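You operate a simulated robot arm through the tools that you are given. There is no shell and no other tool. Be economical: measure what you need, move in short steps, check, and stop when the job is done.

You run a simulated robot arm. Do the job below in one go: nothing can be reset, and whatever is moved stays where it is left.

TASK
Put things in order on the dining table top. At the end: the white milk bottle from the dining table top is on the green soap tub; the gold pestle stands where the gold small brass bowl stood; the gold small brass bowl stands where the sauce jar stood; the white tube with the green foot is in the blue bowl; the sauce jar stands where the white tube with the green foot stood; whatever was shut is shut again. Leave all else as you found it, and nothing knocked over. Set down upright: milk bottle.
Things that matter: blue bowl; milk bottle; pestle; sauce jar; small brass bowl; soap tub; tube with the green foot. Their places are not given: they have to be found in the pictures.

Only the result counts: the job must be done as asked and must still hold three seconds after the hand-in. Knocking over, shifting, dropping, spilling or breaking anything else fails it.

THE ROBOT
A 5-joint arm with a two-finger parallel gripper, fixed in place. Base frame: the origin is at the foot of the arm, x ahead of it, y to its left, z up; the work surface is at about z = 0. Readings come in m, rad, newtons and seconds.
With the tool pointing down near the work surface it reaches from about 0.26 to 0.68 m from the base axis. Its first joint turns from -1.152 to 1.152 rad. The tool tilts only in the upright plane through the base axis and itself; it spins freely about its own axis. Payload 2.9 kg.
The TCP is the grasp point between the finger pads, 0.03 m short of the fingertips. In the tool frame z runs along the fingers and y along their closing line. Largest opening 0.11 m; finger width 0.02, thickness 0.01; the body of the gripper, 0.048 by 0.112 m, starts 0.055 m behind the TCP.
Orientation is told as [roll, pitch, yaw] about the base's x, y, z axes, in that order, counted from this pose: with the fingers straight down and closing along the base's y, the tool's x points along the base's -x, its y along +y and its z along -z.

THE INTERFACE
- The arm moves only by the tool jog_arm. Its argument "deltas" is a list of rows, each a list of 7 numbers: the shift along the base's x, y, z in units of 30 mm (1.0 is 30 mm), then the turn, a rotation vector about the base's x, y, z in units of 8 degrees (1.0 is 8 degrees), then the opening, from 0 (shut) to 1 (fully open). In form: [[x, y, z, ax, ay, az, gripper], ...]. A call has 1 to 20 rows; each row shifts and turns the commanded pose from where the row before left it. A call with a number of a shift or a turn outside -1 to 1 is refused whole. Each row takes 0.2 s and may step no farther than 0.05 m and 0.15 rad from the row before; otherwise, or with a gripper value out of range, the whole call is refused. Where a pose cannot be reached the arm comes as near as it can. A force on the tool above 40 N (or 10 N above the force at the start of the call, whichever is more), or a blocked arm, ends the call early, and 0.2 s more pass. The fingers move at their own pace (about 0.108 m/s each) and stop on an object; they squeeze with about 20 N. The grip force told is the motor's: it shows also when the fingers shut on nothing. Time passes only in rows, and 0.2 s behind the last, so rows that do not move let the fingers close. It gives the time, the measured TCP pose, the force on the tool (base axes), the opening and the grip force at its end, in the units of the frame above (readings bear some noise), with the torque about the TCP (base axes, N m) and any sound that the robot's microphone picked up, and new pictures: "show" is both (left out), scene, wrist or none.
- Cameras (640 x 400 px; columns grow to the right, rows downward): "scene" is fixed at [0.0318, -0.4548, 0.591]; the picture's right is [0.78, -0.63, 0.00], its down [-0.42, -0.52, -0.74] and it looks along [0.47, 0.58, -0.67] (base axes); focal length 264 px, centre (320, 200). "wrist" rides on the gripper at [0.072, 0.017, -0.103] in the tool frame; the picture's right is [-0.23, 0.97, 0.00], its down [-0.76, -0.18, -0.62] and it looks along [-0.61, -0.14, 0.78] (tool axes); focal length 222 px, centre (320, 200).
- measure_at(camera, pixels): for up to 12 pixels [column, row] of the newest picture of that camera ("zoom" is the newest enlarged one), the place [x, y, z] in the base frame of the surface seen there, good to about 0.002 m. The clock stands still meanwhile.
- enlarge(camera, box): a new picture of the part [left, top, right, bottom] of that camera's present view, enlarged. The clock stands still meanwhile.
- finish_job(): hands the job in; it is judged then, once.

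Work in short steps. Measure before you move; look again where a grasp or a placing could have gone wrong, and mend it. You have 80 turns and 200 pictures in all, those below and enlarged ones among them. Open the gripper and draw the arm clear of the work before you hand the job in, unless the task says otherwise; then end with one line.

The tools are called after "Request:" as a command line: name --pt "numbers of a row" for each row, then --argument value for the rest, lists and objects as JSON in quotes. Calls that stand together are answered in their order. jog_arm: Moves the arm, as the interface text tells. Its arguments: {"type":"object","properties":{"deltas":{"type":"array","items":{"type":"array","items":{"type":"number"}}},"show":{"type":"string","enum":["both","scene","wrist","none"]}},"required":["deltas"]} The other tools are called the same way: measure_at (camera, pixels) gives the place of the surface under pixels of a picture; enlarge (camera, box) takes an enlarged picture of a part of a camera's view; finish_job () hands the job in.

At the start:

```text
clock: 0.0
ee_pos: [0.4024, 0.2205, 0.3239]
orientation: [0.0, 0.0, 0.0]
force: [-0.1, 0.4, -0.3]
wrist_torque: [0.0, 0.01, -0.01]
width: 0.1101
gripper_force: 0.0
```

scene: 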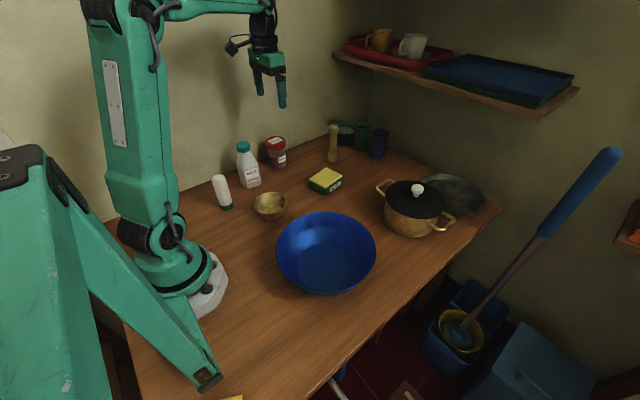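
wrist: 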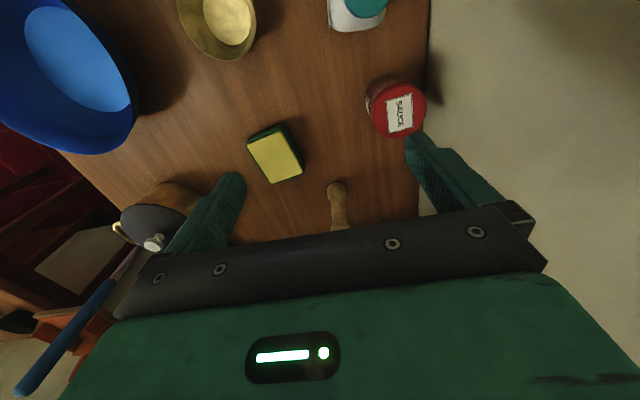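

The scene shows tube (222,190), milk bottle (248,165), sauce jar (276,150), brass bowl (270,205), soap tub (326,180), pestle (333,143) and blue bowl (326,252). I enlarge this part to see detail.

Request:
enlarge --camera "scene" --box '[200, 110, 400, 235]'

Request:
measure_at --camera "scene" --pixels '[[219, 178], [226, 208], [242, 146], [252, 186], [276, 140], [279, 165], [271, 218], [270, 208], [326, 178], [333, 127], [332, 162], [326, 260]]'

```text
3.20 times, centred on (300, 172) of scene
```

zoom: 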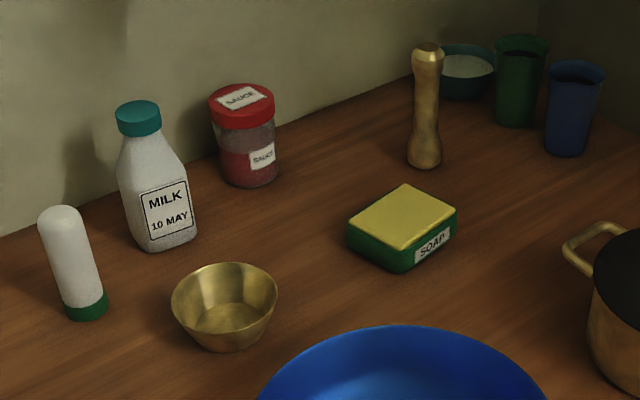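

```text
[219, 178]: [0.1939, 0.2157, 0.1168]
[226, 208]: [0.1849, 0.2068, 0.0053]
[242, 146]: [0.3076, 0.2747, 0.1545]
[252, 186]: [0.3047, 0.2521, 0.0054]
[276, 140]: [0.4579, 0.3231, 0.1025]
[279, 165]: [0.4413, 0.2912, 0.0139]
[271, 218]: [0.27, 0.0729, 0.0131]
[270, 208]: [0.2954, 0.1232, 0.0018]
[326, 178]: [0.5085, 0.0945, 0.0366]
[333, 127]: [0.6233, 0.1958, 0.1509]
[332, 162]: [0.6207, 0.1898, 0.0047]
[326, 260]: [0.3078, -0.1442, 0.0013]
```

I measure the outlines in the zoom for exact centres.

Request:
measure_at --camera "zoom" --pixels '[[62, 207], [45, 240], [83, 235], [66, 308], [104, 300], [84, 318], [64, 215], [138, 108], [120, 122], [158, 122], [138, 200], [194, 205]]'

Request:
measure_at --camera "zoom" --pixels '[[240, 98], [211, 108], [272, 106], [240, 86], [245, 112], [247, 182], [172, 300], [277, 287], [224, 266], [228, 307], [225, 318], [228, 348]]'

Request:
measure_at --camera "zoom" --pixels '[[349, 225], [406, 187], [456, 210], [403, 247], [400, 215], [350, 240], [403, 268], [427, 44], [413, 55], [442, 53], [408, 155], [441, 155]]'

Request:
measure_at --camera "scene" --pixels '[[277, 256], [375, 250], [326, 213], [329, 293], [300, 222], [360, 225], [285, 280], [365, 280], [320, 245], [326, 228], [326, 275], [345, 255]]'

```text
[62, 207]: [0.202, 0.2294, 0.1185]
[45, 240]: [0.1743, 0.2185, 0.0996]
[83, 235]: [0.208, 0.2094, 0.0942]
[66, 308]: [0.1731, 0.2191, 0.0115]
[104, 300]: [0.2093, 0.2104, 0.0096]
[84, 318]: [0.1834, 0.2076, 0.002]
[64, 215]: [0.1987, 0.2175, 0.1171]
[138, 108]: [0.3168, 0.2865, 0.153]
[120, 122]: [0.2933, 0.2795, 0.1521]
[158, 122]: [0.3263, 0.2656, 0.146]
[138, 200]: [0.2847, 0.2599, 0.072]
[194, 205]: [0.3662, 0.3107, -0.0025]
```

```text
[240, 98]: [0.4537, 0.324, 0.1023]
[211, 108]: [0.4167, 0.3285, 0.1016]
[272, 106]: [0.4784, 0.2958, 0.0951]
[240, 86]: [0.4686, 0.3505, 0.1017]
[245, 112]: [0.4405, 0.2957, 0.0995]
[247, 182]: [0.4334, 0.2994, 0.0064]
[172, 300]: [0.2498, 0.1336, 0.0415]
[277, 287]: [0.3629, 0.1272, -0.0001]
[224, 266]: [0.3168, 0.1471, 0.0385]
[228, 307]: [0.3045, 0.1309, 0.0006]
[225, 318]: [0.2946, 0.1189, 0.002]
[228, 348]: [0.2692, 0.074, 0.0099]
```

```text
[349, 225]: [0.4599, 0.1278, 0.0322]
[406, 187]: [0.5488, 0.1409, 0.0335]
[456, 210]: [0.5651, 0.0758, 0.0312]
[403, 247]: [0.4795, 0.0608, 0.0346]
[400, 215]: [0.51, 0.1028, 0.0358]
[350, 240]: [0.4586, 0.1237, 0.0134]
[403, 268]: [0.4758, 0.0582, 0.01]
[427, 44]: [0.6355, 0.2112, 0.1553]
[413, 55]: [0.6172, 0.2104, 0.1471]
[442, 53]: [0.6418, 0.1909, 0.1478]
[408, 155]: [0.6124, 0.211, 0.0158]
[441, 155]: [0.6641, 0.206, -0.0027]
```

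```text
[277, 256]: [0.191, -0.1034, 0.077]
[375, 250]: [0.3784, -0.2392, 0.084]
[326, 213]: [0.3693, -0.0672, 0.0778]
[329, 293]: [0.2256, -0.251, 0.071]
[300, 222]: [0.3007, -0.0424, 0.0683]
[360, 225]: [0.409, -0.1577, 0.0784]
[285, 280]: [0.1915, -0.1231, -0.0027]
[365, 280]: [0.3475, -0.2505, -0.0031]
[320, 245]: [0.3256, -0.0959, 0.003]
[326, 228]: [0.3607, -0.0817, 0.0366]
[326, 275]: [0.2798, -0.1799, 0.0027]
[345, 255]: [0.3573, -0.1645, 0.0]
```

I cross-check in the wrist view, where the jar lid is at (397,110), the pestle top at about (337,188), the soap at (276,157) and the bowl at (222,20).

Request:
measure_at --camera "wrist" --pixels '[[398, 84], [399, 135], [373, 110], [425, 109], [399, 110], [337, 188], [330, 188], [345, 188], [248, 143], [290, 130], [303, 168], [268, 182]]'

Request:
enlarge --camera "wrist" --box '[160, 0, 440, 175]'

```text
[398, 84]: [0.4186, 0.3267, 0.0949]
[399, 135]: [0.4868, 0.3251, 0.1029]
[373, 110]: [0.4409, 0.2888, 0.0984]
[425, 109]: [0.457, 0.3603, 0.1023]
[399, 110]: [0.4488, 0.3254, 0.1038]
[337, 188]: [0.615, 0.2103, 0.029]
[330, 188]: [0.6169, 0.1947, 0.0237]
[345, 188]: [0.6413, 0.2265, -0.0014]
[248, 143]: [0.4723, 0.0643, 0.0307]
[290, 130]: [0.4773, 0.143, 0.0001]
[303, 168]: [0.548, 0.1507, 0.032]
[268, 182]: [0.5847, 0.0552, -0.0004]
```

```text
2.29 times, centred on (300, 88) of wrist
```

zoom: 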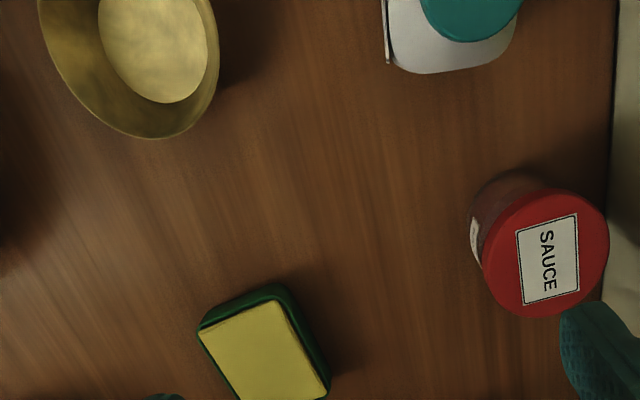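

Jar centre is (0.453,0.325), r 0.034; soap agrees. I turn the tool +90° while drawing back to (0.30,0.08), so the wrist camera looks along +y at the tube, milk and bowl.

Request:
jog_arm --pt "-0.28 -0.39 0 0 0 0.9375 1" --pt "-0.28 -0.39 0 0 0 0.9375 1" --pt "-0.28 -0.39 0 0 0 0.9375 1" --pt "-0.28 -0.39 0 0 0 0.9375 1" --pt "-0.28 -0.39 0 0 0 0.9375 1" --pt "-0.28 -0.39 0 0 0 0.9375 1" --pt "-0.28 -0.39 0 0 0 0.9375 1" --pt "-0.28 -0.39 0 0 0 0.9375 1" --pt "-0.28 -0.39 0 0 0 0.9375 1" --pt "-0.28 -0.39 0 0 0 0.9375 1" --pt "-0.28 -0.39 0 0 0 0.9375 1" --pt "-0.28 -0.39 0 0 0 0.9375 1"

```text
clock: 2.6
ee_pos: [0.3005, 0.0819, 0.3238]
orientation: [0.0, -0.001, 1.574]
force: [-0.1, 0.0, 0.6]
wrist_torque: [-0.01, 0.03, 0.0]
width: 0.1102
gripper_force: 0.0
```

scene: 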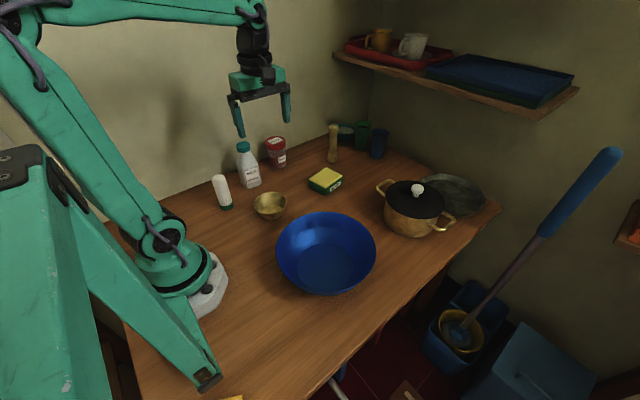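
wrist: 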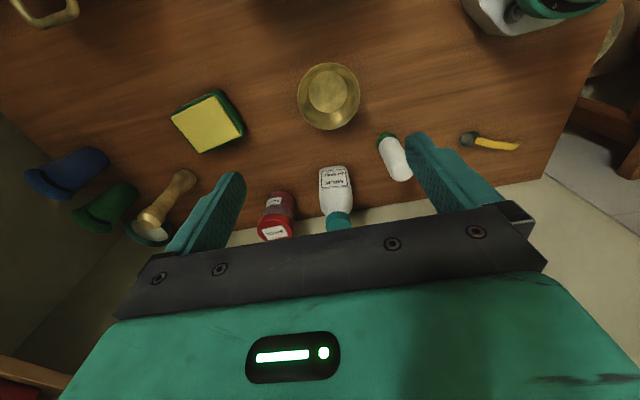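

All wanted objects are in the wrist view: bowl (328,95), milk (336,195), tube (394,157), soap (208,122), pestle (175,190). I measure their outlines in an enlargement.

Request:
enlarge --camera "wrist" --box '[240, 50, 480, 240]'

Request:
measure_at --camera "wrist" --pixels '[[298, 96], [359, 96], [328, 64], [330, 128], [328, 92], [379, 136], [396, 132], [386, 133], [400, 176], [470, 139], [173, 122], [243, 133]]'

Request:
measure_at --camera "wrist" --pixels '[[322, 169], [350, 169], [333, 166], [321, 200], [351, 200], [336, 220], [328, 222], [348, 222], [180, 172], [195, 176], [145, 220], [188, 170]]'

```text
2.11 times, centred on (360, 145) of wrist
```

zoom: 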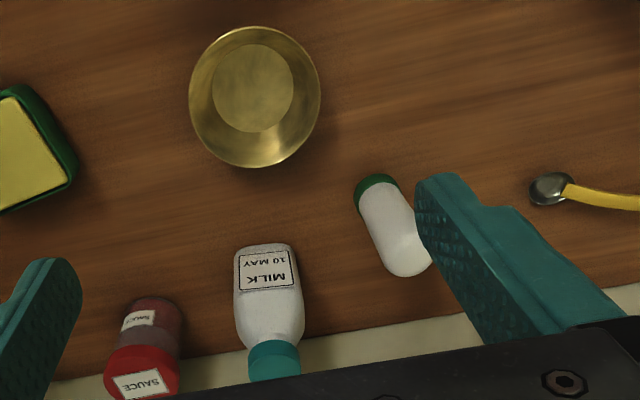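

```text
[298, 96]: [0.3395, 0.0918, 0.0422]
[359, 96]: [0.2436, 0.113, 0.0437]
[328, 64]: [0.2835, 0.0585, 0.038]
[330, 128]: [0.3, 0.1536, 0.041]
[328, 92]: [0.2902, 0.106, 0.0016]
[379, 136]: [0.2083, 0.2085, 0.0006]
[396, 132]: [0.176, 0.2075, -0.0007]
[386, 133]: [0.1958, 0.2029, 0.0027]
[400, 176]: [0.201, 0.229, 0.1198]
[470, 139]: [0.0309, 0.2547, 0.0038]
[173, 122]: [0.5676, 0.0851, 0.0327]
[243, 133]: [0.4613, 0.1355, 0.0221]
```

```text
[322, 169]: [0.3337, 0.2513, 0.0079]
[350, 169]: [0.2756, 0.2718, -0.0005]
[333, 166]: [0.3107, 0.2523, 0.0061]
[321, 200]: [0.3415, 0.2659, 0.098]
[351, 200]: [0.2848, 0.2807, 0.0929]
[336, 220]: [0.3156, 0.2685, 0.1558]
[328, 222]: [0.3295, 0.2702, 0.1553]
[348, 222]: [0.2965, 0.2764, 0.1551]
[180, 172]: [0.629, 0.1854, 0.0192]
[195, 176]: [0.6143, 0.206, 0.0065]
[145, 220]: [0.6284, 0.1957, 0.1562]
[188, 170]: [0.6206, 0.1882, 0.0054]
```

Bowl centre (0.2915,0.106), r 0.0485; milk (0.313,0.282), about 0.057 wide; tube about (0.191,0.221), top 0.12; blue bowl (0.292,-0.158) with a flat floor. First I go above the tube.

Request:
jog_arm --pt "-0.73 0.928 -0.825 0 0 0 1" --pt "-0.73 0.928 -0.825 0 0 0 1" --pt "-0.73 0.928 -0.825 0 0 0 1" --pt "-0.73 0.928 -0.825 0 0 0 1" --pt "-0.73 0.928 -0.825 0 0 0 1" --pt "0 0 0 0 0 0 1"

```text
clock: 4.0
ee_pos: [0.1879, 0.2201, 0.1996]
orientation: [0.0, -0.001, 1.57]
force: [0.2, -0.3, 0.1]
wrist_torque: [0.02, -0.01, 0.02]
width: 0.1103
gripper_force: 0.1
```

scene: 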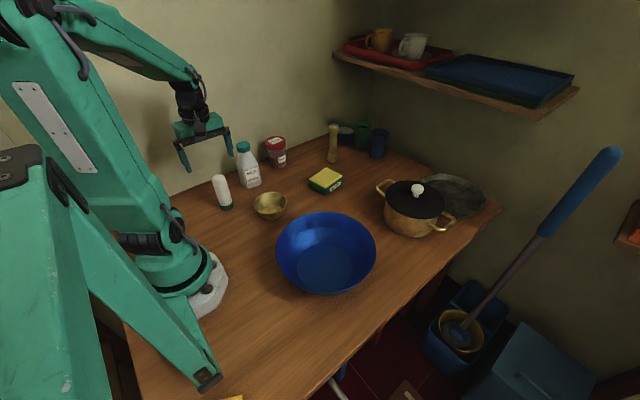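
wrist: 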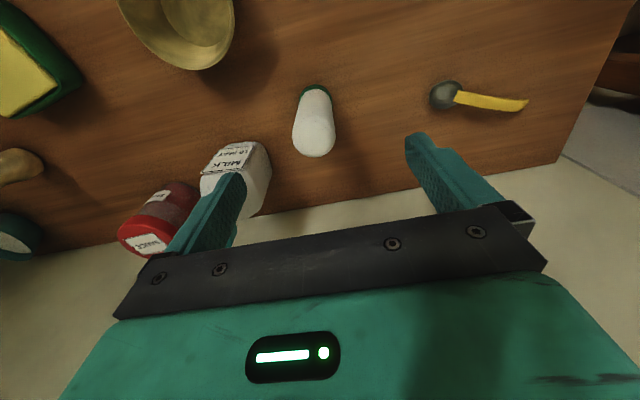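

The tube lies between the fingers at (315,125). I measure it once more.

Request:
measure_at --camera "wrist" --pixels '[[293, 130], [335, 130], [314, 140], [314, 120], [312, 88], [316, 152]]'

```text
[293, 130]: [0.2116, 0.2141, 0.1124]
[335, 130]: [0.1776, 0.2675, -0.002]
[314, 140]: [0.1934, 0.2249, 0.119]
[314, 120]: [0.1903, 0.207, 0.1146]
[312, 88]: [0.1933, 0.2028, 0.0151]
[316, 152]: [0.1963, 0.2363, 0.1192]
```

Tube centre is about (0.192,0.222). I descend to z 0.08 and close.

Request:
jog_arm --pt "0.13 0.06 -1 0 0 0 1" --pt "0 0 -1 0 0 0 1" --pt "0 0 -1 0 0 0 1" --pt "0 0 -1 0 0 0 1" --pt "0 0 0 0 0 0 1" --pt "0 0 0 0 0 0 0" --pt "0 0 0 0 0 0 0" --pt "0 0 0 0 0 0 0" --pt "0 0 0 0 0 0 0"

```text
clock: 6.0
ee_pos: [0.1932, 0.2213, 0.0806]
orientation: [0.002, 0.001, 1.572]
force: [0.1, 0.2, 0.7]
wrist_torque: [0.0, -0.09, -0.04]
width: 0.0392
gripper_force: 19.9
```

scene: 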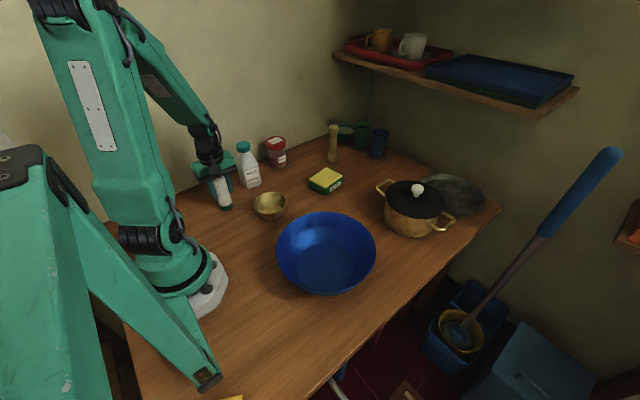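
wrist: 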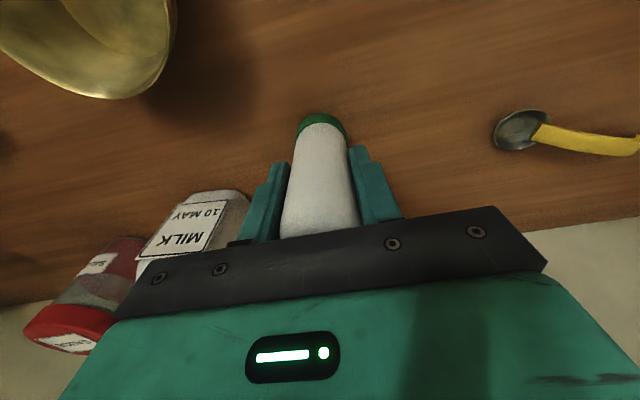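

Gripped (0.039 wide). I lift to 0.23 and carry it round by (0.29,0.10) to above the blue bowl.

Request:
jog_arm --pt "0 0 1 0 0 0 0" --pt "0 0 1 0 0 0 0" --pt "0 0 1 0 0 0 0" --pt "0 0 1 0 0 0 0" --pt "0 0 1 0 0 0 0" --pt "0.823 -1 0 0 0 0 0" --pt "0.823 -1 0 0 0 0 0" --pt "0.823 -1 0 0 0 0 0" --pt "0.823 -1 0 0 0 0 0" --pt "0 -0.96 0 0 0 0 0" --pt "0 -0.96 0 0 0 0 0" --pt "0 -0.96 0 0 0 0 0" --pt "0 -0.96 0 0 0 0 0" --pt "0 -0.96 0 0 0 0 0" --pt "0 -0.96 0 0 0 0 0" --pt "0 -0.96 0 0 0 0 0" --pt "0 -0.96 0 0 0 0 0" --pt "0 -0.96 0 0 0 0 0"

```text
clock: 9.8
ee_pos: [0.2957, -0.156, 0.2294]
orientation: [-0.002, 0.0, 1.571]
force: [-0.4, -0.4, -1.0]
wrist_torque: [0.0, -0.02, -0.02]
width: 0.0389
gripper_force: 20.0
```

scene: 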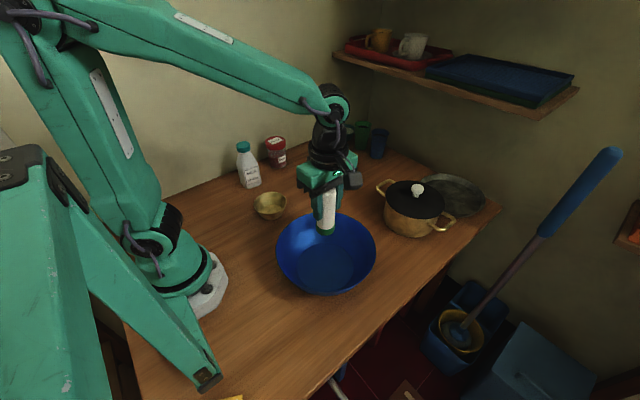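
wrist: 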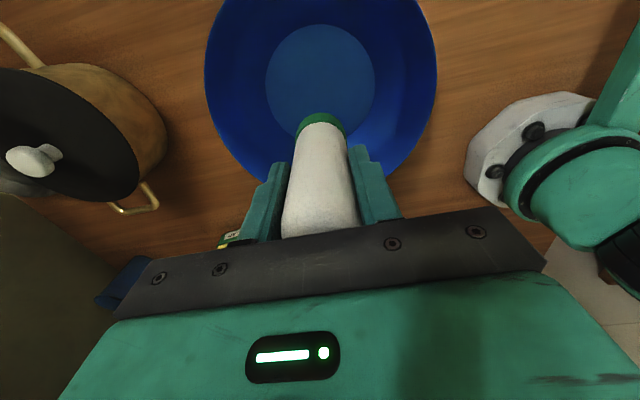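

The bowl's floor disc is visible around (320,70); I measure it to aim well.

Request:
measure_at --camera "wrist" --pixels '[[265, 75], [376, 75], [318, 25], [205, 70], [437, 70], [285, 115], [350, 118]]'

```text
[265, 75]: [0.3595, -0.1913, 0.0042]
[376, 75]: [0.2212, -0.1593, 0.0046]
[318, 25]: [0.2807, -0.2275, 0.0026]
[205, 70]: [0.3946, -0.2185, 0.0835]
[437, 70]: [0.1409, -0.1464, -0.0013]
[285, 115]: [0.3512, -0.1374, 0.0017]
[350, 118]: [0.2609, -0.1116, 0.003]
```

The floor is at z 0.003, centred at about (0.291,-0.16). I lower the tube until it is barely above the floor.

Request:
jog_arm --pt "-0.13 -0.1 -0.95 0 0 0 0" --pt "0 0 -0.95 0 0 0 0" --pt "0 0 -0.95 0 0 0 0" --pt "0 0 -0.95 0 0 0 0" --pt "0 0 -0.9 0 0 0 0" --pt "0 0 -0.07 0 0 0 0" --pt "0 0 0 0 0 0 0"

```text
clock: 11.4
ee_pos: [0.2889, -0.1615, 0.0868]
orientation: [0.0, 0.001, 1.57]
force: [-0.1, 0.3, -1.2]
wrist_torque: [-0.01, -0.04, -0.01]
width: 0.0389
gripper_force: 20.2
```

scene: 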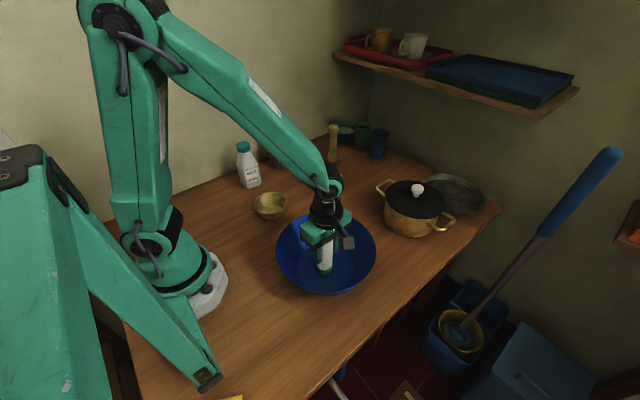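
wrist: 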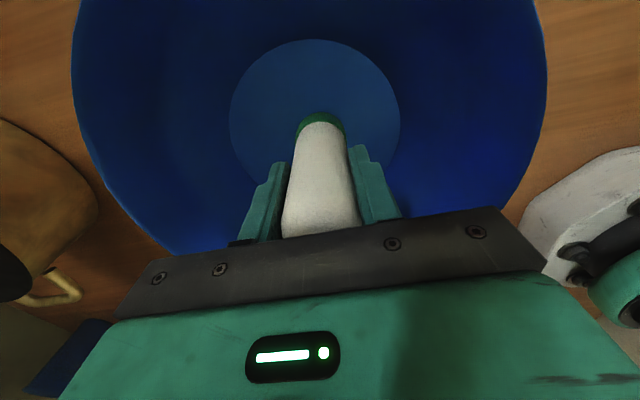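

No contact yet; I lower by small steps to feel the floor.

Request:
jog_arm --pt "0 0 -0.05 0 0 0 0" --pt "0 0 -0.04 0 0 0 0" --pt "0 0 -0.03 0 0 0 0" --pt "0 0 0 0 0 0 0" --show "none"

```text
clock: 12.4
ee_pos: [0.2904, -0.1616, 0.0838]
orientation: [-0.002, -0.001, 1.571]
force: [-0.9, -0.3, 9.5]
wrist_torque: [-0.01, 0.08, -0.1]
width: 0.0387
gripper_force: 20.3
```

Contact with 9.5 N upward. I release and rise straight up.

Request:
jog_arm --pt "0 0 0 0 0 0 0.45" --pt "0 0 0 0 0 0 0.6" --pt "0 0 0 0 0 0 0.7" --pt "0 0 0.5 0 0 0 0.7" --pt "0 0 1 0 0 0 0.7" --pt "0 0 1 0 0 0 0.7" --pt "0 0 1 0 0 0 0.7" --pt "0 0 1 0 0 0 1" --pt "0 0 1 0 0 0 1"

```text
clock: 14.4
ee_pos: [0.2903, -0.1624, 0.2491]
orientation: [0.0, 0.0, 1.572]
force: [-0.3, -0.5, 0.0]
wrist_torque: [-0.01, 0.03, -0.02]
width: 0.1099
gripper_force: 0.2
```

scene: 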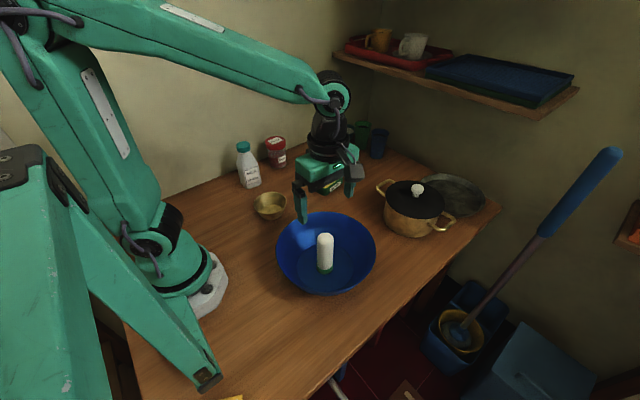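
wrist: 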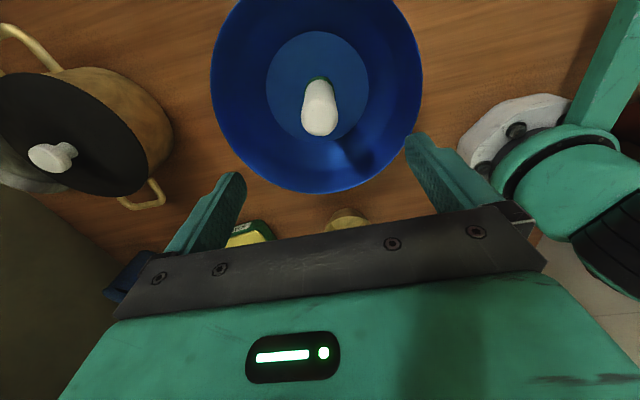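

The tube stands in the blue bowl. Next I go above the jar at (0.453,0.325), staying at z≈0.25.

Request:
jog_arm --pt "0.32 0.955 0 0 0 0 1" --pt "0.32 0.955 0 0 0 0 1" --pt "0.32 0.955 0 0 0 0 1" --pt "0.32 0.955 0 0 0 0 1" --pt "0.32 0.955 0 0 0 0 1" --pt "0.32 0.955 0 0 0 0 1" --pt "0.32 0.955 0 0 0 0 1" --pt "0.32 0.955 0 0 0 0 1" --pt "0.32 0.955 0 0 0 0 1" --pt "0.32 0.955 0 0 0 0 1" --pt "0.32 0.955 0 0 0 0 1" --pt "0.32 0.955 0 0 0 0 1" --pt "0.32 0.955 0 0 0 0 1" --pt "0.32 0.955 0 0 0 0 1" --pt "0.32 0.955 0 0 0 0 1" --pt "0.32 0.955 0 0 0 0 1" --pt "0.31 0.955 0 0 0 0 1" --pt "0 0 -0.9 0 0 0 1" --pt "0 0 -0.7 0 0 0 1"

```text
clock: 18.4
ee_pos: [0.4533, 0.3249, 0.1997]
orientation: [0.0, 0.0, 1.57]
force: [0.6, -0.4, -0.5]
wrist_torque: [0.02, -0.01, 0.0]
width: 0.1102
gripper_force: 0.1
```

scene: 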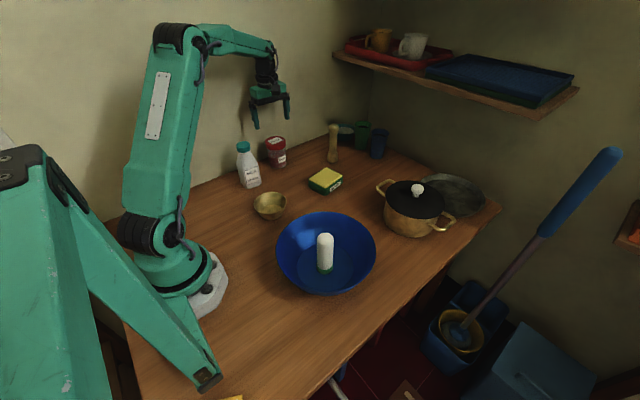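
wrist: 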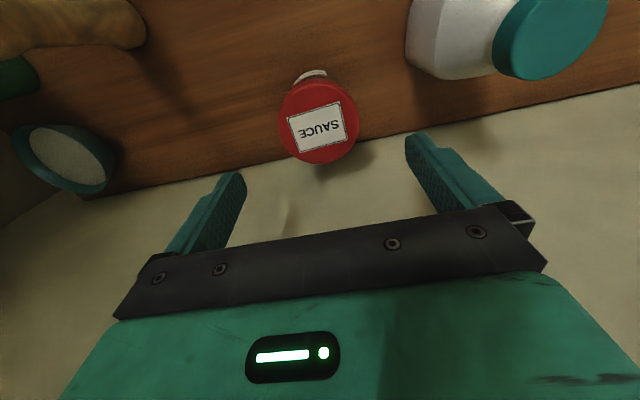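

The lid is centred between the fingers (319,122). I descend to z 0.065 and close on the jar body.

Request:
jog_arm --pt "0 0 -0.9 0 0 0 1" --pt "0 0 -0.9 0 0 0 1" --pt "0 0 -0.9 0 0 0 1" --pt "0 0 -0.9 0 0 0 1" --pt "0 0 -0.9 0 0 0 1" --pt "0 0 0 0 0 0 1" --pt "0 0 0 0 0 0 0" --pt "0 0 0 0 0 0 0" --pt "0 0 0 0 0 0 0" --pt "0 0 0 0 0 0 0"

```text
clock: 20.6
ee_pos: [0.4546, 0.3241, 0.0632]
orientation: [0.002, 0.0, 1.569]
force: [0.6, 1.4, 0.9]
wrist_torque: [0.1, -0.02, -0.05]
width: 0.0748
gripper_force: 20.0
```

scene: 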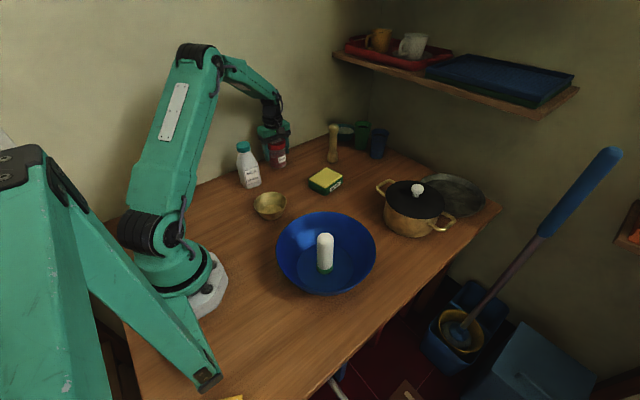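
wrist: 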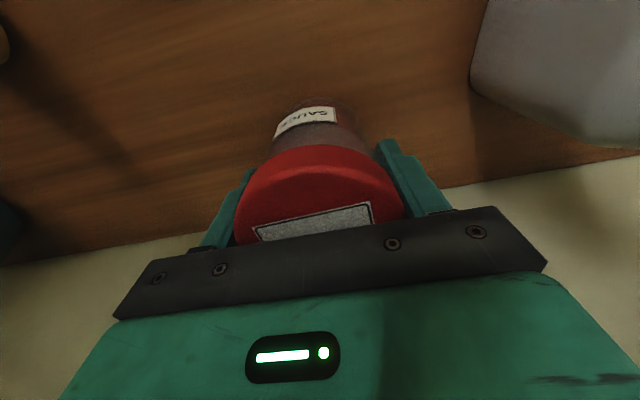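

Gripped at 0.075 wide. I lift to 0.27 and carry it over (clearing the milk's top 0.157) to above the tube's old place (0.192,0.221).

Request:
jog_arm --pt "0 0 0.5 0 0 0 0" --pt "0 0 0.9 0 0 0 0" --pt "0 0 1 0 0 0 0" --pt "0 0 1 0 0 0 0" --pt "0 0 1 0 0 0 0" --pt "0 0 1 0 0 0 0" --pt "0 0 1 0 0 0 0" --pt "0 0 0.5 0 0 0 0" --pt "-0.972 -0.382 0 0 0 0 0" --pt "-0.972 -0.382 0 0 0 0 0" --pt "-0.972 -0.382 0 0 0 0 0" --pt "-0.972 -0.382 0 0 0 0 0" --pt "-0.972 -0.382 0 0 0 0 0" --pt "-0.972 -0.382 0 0 0 0 0" --pt "-0.972 -0.382 0 0 0 0 0" --pt "-0.972 -0.382 0 0 0 0 0" --pt "-0.972 -0.382 0 0 0 0 0"

```text
clock: 24.2
ee_pos: [0.192, 0.2229, 0.2704]
orientation: [-0.003, -0.001, 1.571]
force: [-0.5, -0.3, -3.4]
wrist_torque: [0.0, -0.03, 0.01]
width: 0.0745
gripper_force: 20.1
```

scene: 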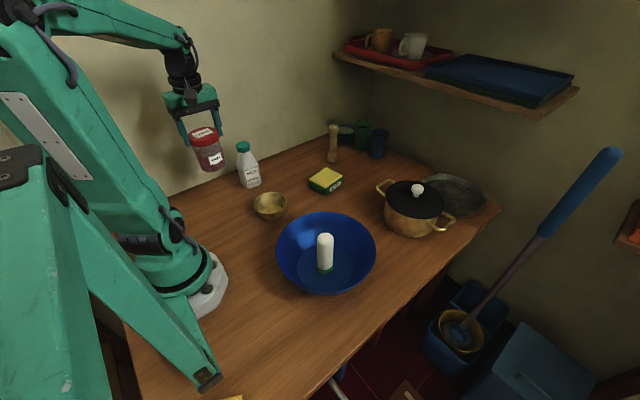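
wrist: 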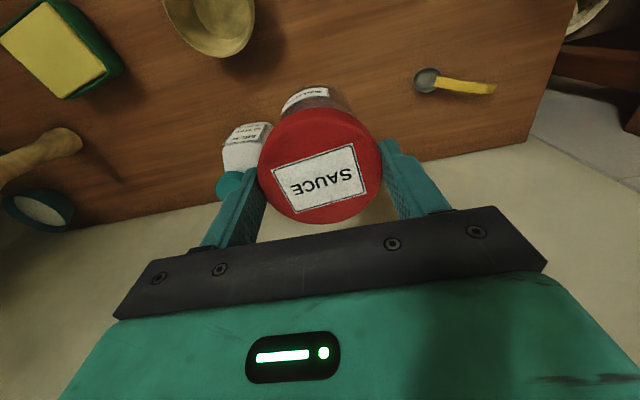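

The jar seems to have slid down in the grip before holding at the lid. I measure the lid height now.

Request:
measure_at --camera "wrist" --pixels '[[320, 160], [262, 165], [380, 160], [318, 215], [325, 118], [305, 93]]'

Request:
enlarge --camera "scene" --box '[150, 80, 270, 200]'

```text
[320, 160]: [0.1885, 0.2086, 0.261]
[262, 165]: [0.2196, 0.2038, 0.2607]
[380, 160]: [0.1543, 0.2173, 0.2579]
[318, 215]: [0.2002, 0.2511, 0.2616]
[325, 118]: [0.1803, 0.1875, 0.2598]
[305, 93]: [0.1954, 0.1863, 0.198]
```

```text
3.33 times, centred on (210, 140) of scene
```

zoom: 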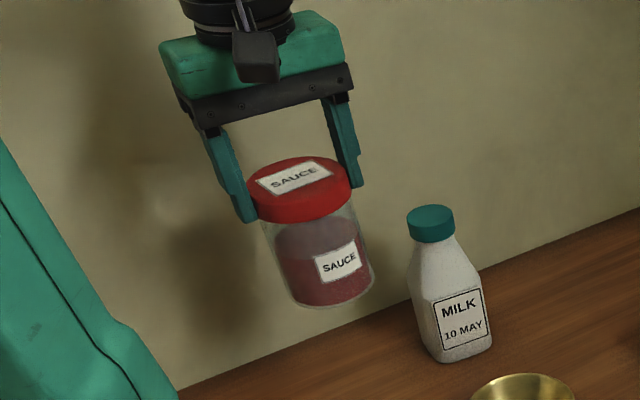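

The lid top is at 0.261, so the jar bottom is at about 0.158 and level. I lower gently to a few mm above the table.

Request:
jog_arm --pt "0.03 -0.03 -0.4 0 0 0 0" --pt "0 0 -0.6 0 0 0 0" --pt "0 0 -0.7 0 0 0 0" --pt "0 0 -0.7 0 0 0 0" --pt "0 0 -0.7 0 0 0 0" --pt "0 0 -0.7 0 0 0 0" --pt "0 0 -0.6 0 0 0 0" --pt "0 0 -0.4 0 0 0 0" --pt "0 0 -0.2 0 0 0 0" --pt "0 0 0 0 0 0 0"

```text
clock: 26.4
ee_pos: [0.1908, 0.2223, 0.1225]
orientation: [0.0, 0.002, 1.572]
force: [1.0, -0.3, -0.8]
wrist_torque: [0.01, -0.03, -0.03]
width: 0.0744
gripper_force: 19.7
```

scene: 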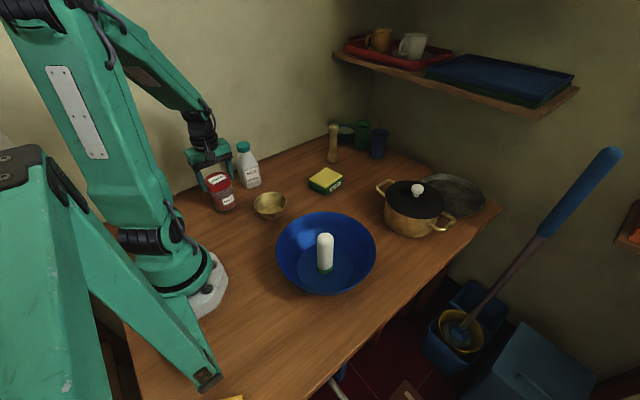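
wrist: 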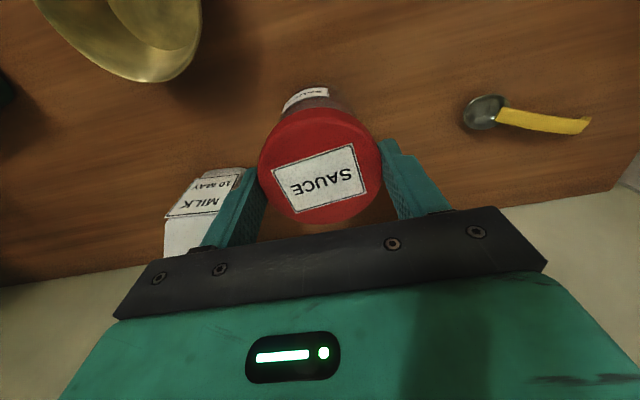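

No clear contact yet; I step down in small amounts until the force rises.

Request:
jog_arm --pt "0 0 -0.1 0 0 0 0" --pt "0 0 -0.08 0 0 0 0" --pt "0 0 -0.06 0 0 0 0" --pt "0 0 0 0 0 0 0" --show "none"

Request:
measure_at --camera "wrist" --pixels '[[320, 160], [318, 215], [325, 118]]'

```text
clock: 27.4
ee_pos: [0.1915, 0.2217, 0.1132]
orientation: [0.002, 0.0, 1.571]
force: [-0.5, -0.1, 0.1]
wrist_torque: [-0.01, 0.0, 0.05]
width: 0.0743
gripper_force: 19.8
```

```text
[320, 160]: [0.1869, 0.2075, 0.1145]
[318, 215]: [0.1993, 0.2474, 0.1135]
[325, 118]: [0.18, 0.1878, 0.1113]
```

The lid top is now near 0.104, so the jar is close to contact. One more small push down.

Request:
jog_arm --pt "0 0 -0.05 0 0 0 0" --pt "0 0 -0.03 0 0 0 0" --pt "0 0 0 0 0 0 0" --show "wrist"

```text
clock: 28.2
ee_pos: [0.1912, 0.2221, 0.1124]
orientation: [-0.001, 0.001, 1.572]
force: [-0.3, -0.9, 0.4]
wrist_torque: [-0.04, 0.02, -0.02]
width: 0.074
gripper_force: 19.9
```

wrist: 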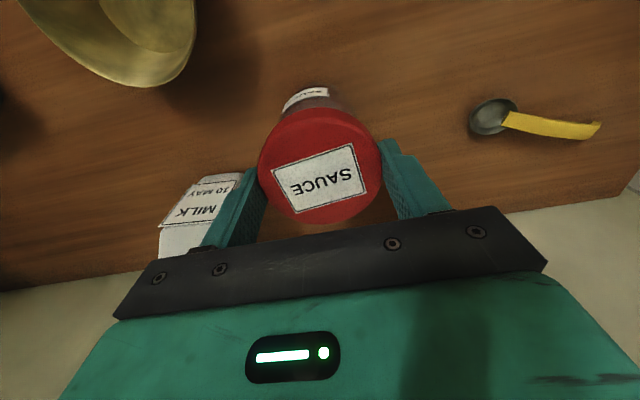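

Request:
measure_at --camera "wrist" --pixels '[[320, 160], [318, 215], [325, 118]]'

Request:
jog_arm --pt "0 0 -0.05 0 0 0 0" --pt "0 0 -0.03 0 0 0 0" --pt "0 0 0 0 0 0 0" --show "none"

```text
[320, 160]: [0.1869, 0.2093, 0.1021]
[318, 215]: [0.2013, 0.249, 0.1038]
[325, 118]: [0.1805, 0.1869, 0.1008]
```

```text
clock: 29.0
ee_pos: [0.1924, 0.2219, 0.1105]
orientation: [-0.002, -0.003, 1.571]
force: [4.0, -1.1, 7.8]
wrist_torque: [-0.11, -0.09, 0.04]
width: 0.0739
gripper_force: 19.5
```

Contact (7.8 N up). I open and rise straight up.

Request:
jog_arm --pt "0 0 0 0 0 0 0.85" --pt "0 0 0 0 0 0 0.9" --pt "0 0 0 0 0 0 0.95" --pt "0 0 1 0 0 0 1" --pt "0 0 1 0 0 0 1" --pt "0 0 1 0 0 0 1" --pt "0 0 1 0 0 0 1"

```text
clock: 30.6
ee_pos: [0.191, 0.2202, 0.2315]
orientation: [-0.001, 0.002, 1.57]
force: [-0.2, -0.5, -0.3]
wrist_torque: [-0.02, -0.01, 0.03]
width: 0.1097
gripper_force: 0.1
```

scene: 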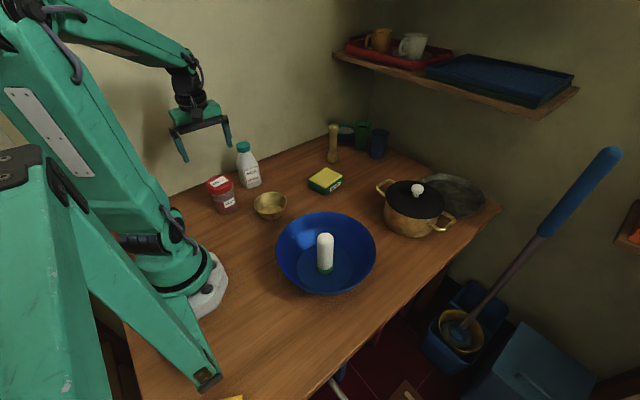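
wrist: 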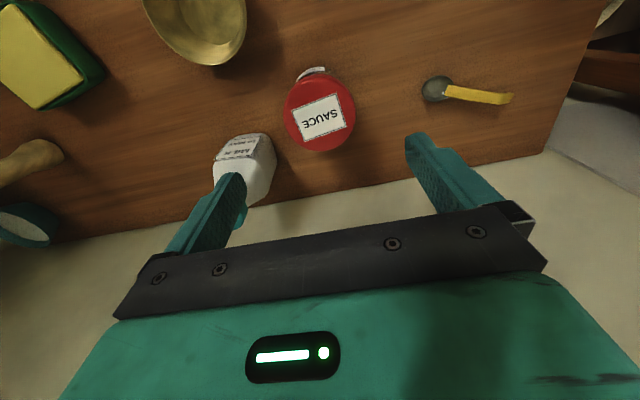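

The jar stands at the tube's place. Next the brass bowl: I go above (0.2915,0.106).

Request:
jog_arm --pt "0.84 -0.95 0 0 0 0 1" --pt "0.84 -0.95 0 0 0 0 1" --pt "0.84 -0.95 0 0 0 0 1" --pt "0.83 -0.95 0 0 0 0 1" --pt "0 0 -1 0 0 0 1" --pt "0 0 -0.7 0 0 0 1" --pt "0 0 0 0 0 0 1"

```text
clock: 32.2
ee_pos: [0.2933, 0.1053, 0.1798]
orientation: [0.0, 0.0, 1.57]
force: [0.3, 0.3, -0.4]
wrist_torque: [0.03, -0.02, -0.01]
width: 0.11
gripper_force: 0.0
```

scene: 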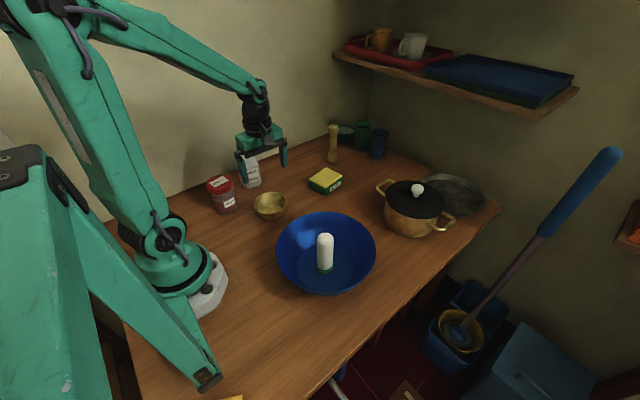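
wrist: 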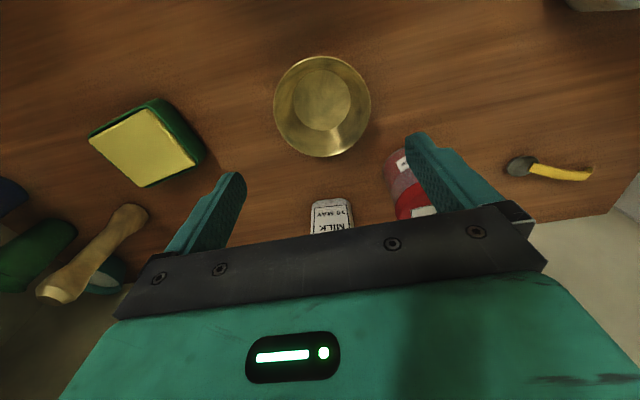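

I measure eight rim points for a circle fit, and the floor.

Request:
measure_at --camera "wrist" --pixels '[[275, 104], [276, 115], [370, 100], [371, 106], [323, 58], [323, 155], [288, 72], [357, 72], [288, 140], [357, 140], [325, 100]]'

Request:
enlarge --camera "wrist" --box '[240, 40, 400, 170]'

```text
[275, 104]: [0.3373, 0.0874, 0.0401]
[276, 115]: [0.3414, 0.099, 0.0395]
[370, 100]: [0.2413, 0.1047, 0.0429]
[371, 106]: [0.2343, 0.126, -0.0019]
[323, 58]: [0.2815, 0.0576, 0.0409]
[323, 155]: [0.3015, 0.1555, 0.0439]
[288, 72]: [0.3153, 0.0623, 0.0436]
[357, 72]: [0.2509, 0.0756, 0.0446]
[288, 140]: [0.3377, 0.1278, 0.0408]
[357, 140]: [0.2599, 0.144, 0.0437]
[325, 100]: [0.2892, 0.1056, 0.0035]
```

```text
3.08 times, centred on (320, 105) of wrist
```

zoom: 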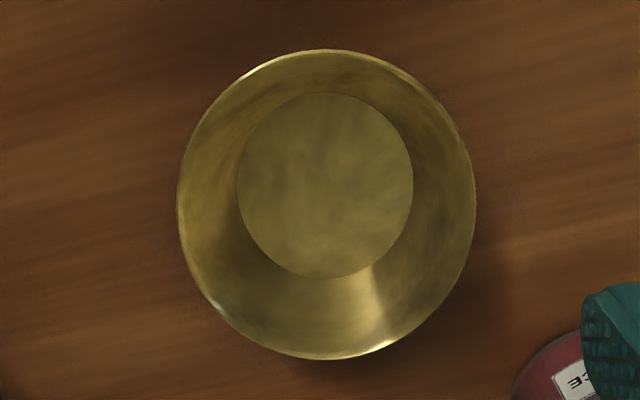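

Rim circle: centre (0.2912,0.105), diameter 0.100, leaving 5 mm each side. I adjust slightly and descend to z 0.085 (tips at 0.055) to check the finger gaps.

Request:
jog_arm --pt "-0.04 -0.07 -1 0 0 0 1" --pt "0 0 -1 0 0 0 1" --pt "0 0 -0.9 0 0 0 1" --pt "0 0 -0.2 0 0 0 1" --pt "0 0 0 0 0 0 1"

```text
clock: 33.4
ee_pos: [0.29, 0.1034, 0.0853]
orientation: [0.001, 0.0, 1.57]
force: [-0.1, 0.5, 0.3]
wrist_torque: [-0.02, 0.0, 0.02]
width: 0.1099
gripper_force: 0.0
```

scene: 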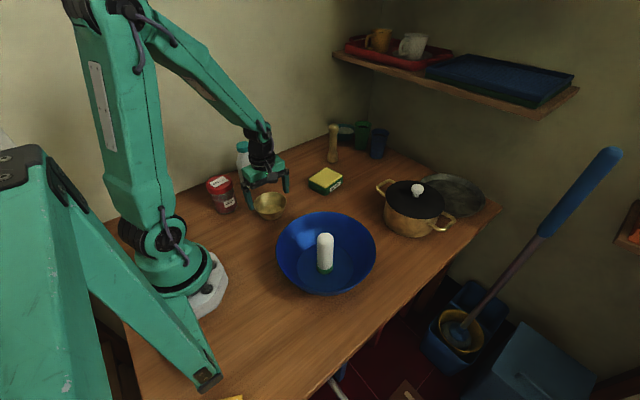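
wrist: 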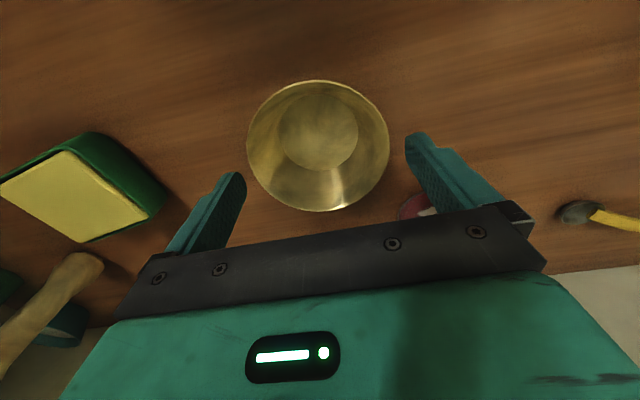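

I enlarge to judge the gaps between the fingertips and the rim.

Request:
enlarge --camera "wrist" --box '[160, 70, 480, 250]'

Request:
measure_at --camera "wrist" --pixels '[[242, 176], [238, 200], [230, 174], [407, 140], [412, 134], [415, 160], [248, 145], [250, 160], [388, 138], [388, 150], [318, 82], [325, 209]]'

```text
2.00 times, centred on (320, 160) of wrist
```

zoom: 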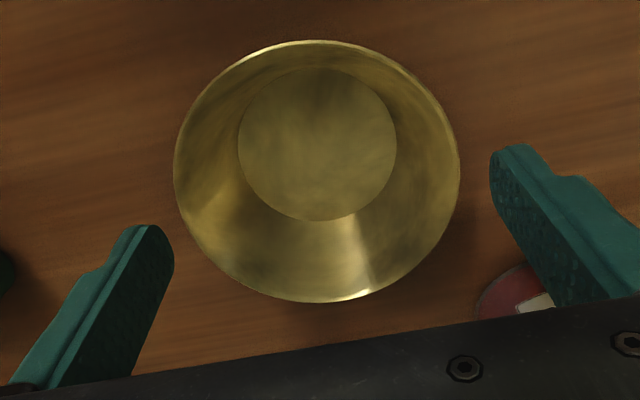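

```text
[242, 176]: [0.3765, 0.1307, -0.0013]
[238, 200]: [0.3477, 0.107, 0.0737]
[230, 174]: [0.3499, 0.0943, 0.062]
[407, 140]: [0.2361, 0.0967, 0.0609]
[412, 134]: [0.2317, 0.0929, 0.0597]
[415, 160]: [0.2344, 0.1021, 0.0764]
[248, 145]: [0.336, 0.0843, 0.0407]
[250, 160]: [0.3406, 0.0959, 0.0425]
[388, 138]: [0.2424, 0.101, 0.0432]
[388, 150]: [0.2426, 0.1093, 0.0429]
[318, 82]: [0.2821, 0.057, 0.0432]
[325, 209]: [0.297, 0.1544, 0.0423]
```

Finger inner faces are at x 0.2355 and 0.347, the rim at 0.242 and 0.341: centred. I descend to z 0.045 and close.

Request:
jog_arm --pt "0 0.04 -0.5 0 0 0 1" --pt "0 0 -0.5 0 0 0 1" --pt "0 0 -0.35 0 0 0 1" --pt "0 0 0 0 0 0 1" --pt "0 0 0 0 0 0 0.8" --pt "0 0 0 0 0 0 0.6" --pt "0 0 0 0 0 0 0.6" --pt "0 0 0 0 0 0 0.6"

```text
clock: 35.2
ee_pos: [0.2911, 0.1058, 0.0455]
orientation: [0.001, 0.002, 1.571]
force: [0.2, -0.3, -0.3]
wrist_torque: [0.01, 0.02, 0.01]
width: 0.1028
gripper_force: 19.8
```

scene: 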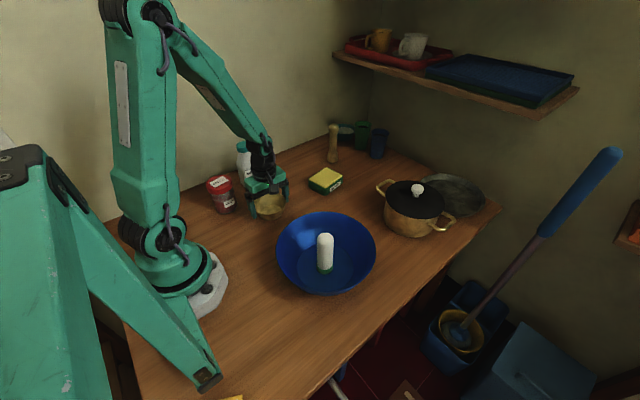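
wrist: 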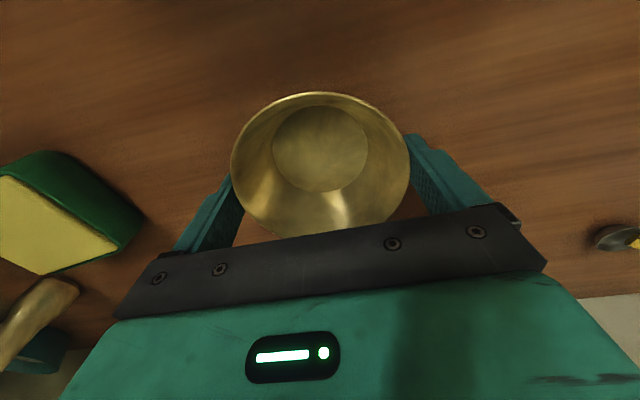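

Gripped at 0.103. I lift slowly by 0.10 and look whether the bowl hangs level.

Request:
jog_arm --pt "0 0 0.2 0 0 0 0.5" --pt "0 0 0.5 0 0 0 0.5" --pt "0 0 0.8 0 0 0 0.5" --pt "0 0 0.8 0 0 0 0.5" --pt "0 0 0.7 0 0 0 0.5" --pt "0 0 0.3 0 0 0 0.5"

```text
clock: 36.6
ee_pos: [0.2904, 0.1054, 0.1467]
orientation: [0.0, 0.001, 1.571]
force: [-0.8, -0.5, 0.2]
wrist_torque: [0.0, 0.0, 0.01]
width: 0.1025
gripper_force: 20.1
```

scene: 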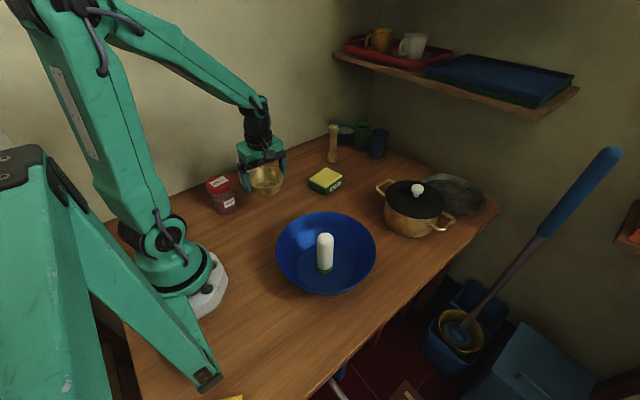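
wrist: 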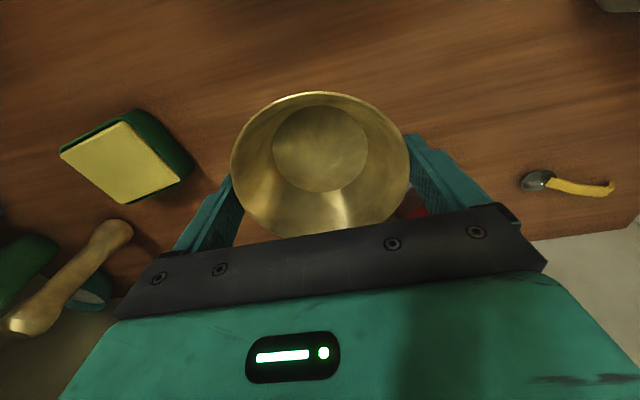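

Held without slip. I carry it in +x to 0.453, then in +y to about 0.25, and look at the wall gap.

Request:
jog_arm --pt "0.9 0 0 0 0 0 0.5" --pt "0.9 0 0 0 0 0 0.5" --pt "0.9 0 0 0 0 0 0.5" --pt "0.9 0 0 0 0 0 0.5" --pt "0.9 0 0 0 0 0 0.5" --pt "0.9 0 0 0 0 0 0.5" --pt "0 0.96 0 0 0 0 0.5" --pt "0 0.96 0 0 0 0 0.5" --pt "0 0.96 0 0 0 0 0.5" --pt "0 0.96 0 0 0 0 0.5" --pt "0 0.96 0 0 0 0 0.5" --pt "0 0 0 0 0 0 0.5"

```text
clock: 39.2
ee_pos: [0.4536, 0.2492, 0.1452]
orientation: [0.0, 0.0, 1.57]
force: [-0.2, 0.2, -0.5]
wrist_torque: [0.01, 0.0, 0.02]
width: 0.1022
gripper_force: 20.1
```

scene: 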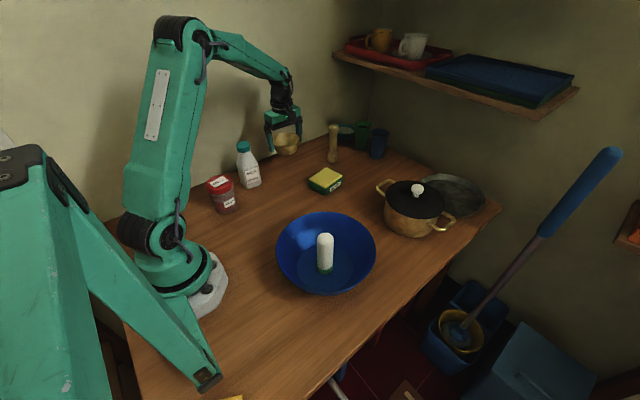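
wrist: 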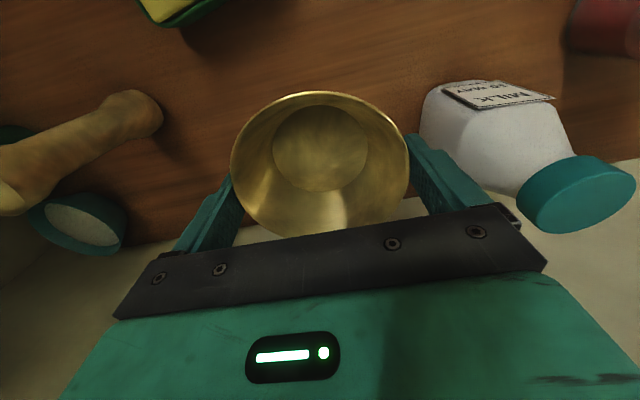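

I measure the table/wall corner near (150,240), (215,235), (420,205).

Request:
measure_at --camera "wrist" --pixels '[[150, 236], [150, 245], [150, 255], [250, 232], [412, 198], [415, 208], [140, 270]]'

Request:
measure_at --camera "scene" --pixels '[[190, 194], [200, 189], [205, 180], [215, 160], [180, 180]]'

```text
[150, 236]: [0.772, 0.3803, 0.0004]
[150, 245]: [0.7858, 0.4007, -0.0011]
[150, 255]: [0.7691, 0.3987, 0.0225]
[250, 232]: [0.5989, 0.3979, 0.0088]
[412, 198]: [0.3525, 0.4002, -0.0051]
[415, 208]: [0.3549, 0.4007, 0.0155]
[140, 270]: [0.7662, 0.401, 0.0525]
```

```text
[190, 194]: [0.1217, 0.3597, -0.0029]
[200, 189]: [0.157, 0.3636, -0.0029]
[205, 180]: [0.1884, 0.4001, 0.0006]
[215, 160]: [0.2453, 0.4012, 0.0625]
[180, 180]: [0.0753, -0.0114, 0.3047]
```

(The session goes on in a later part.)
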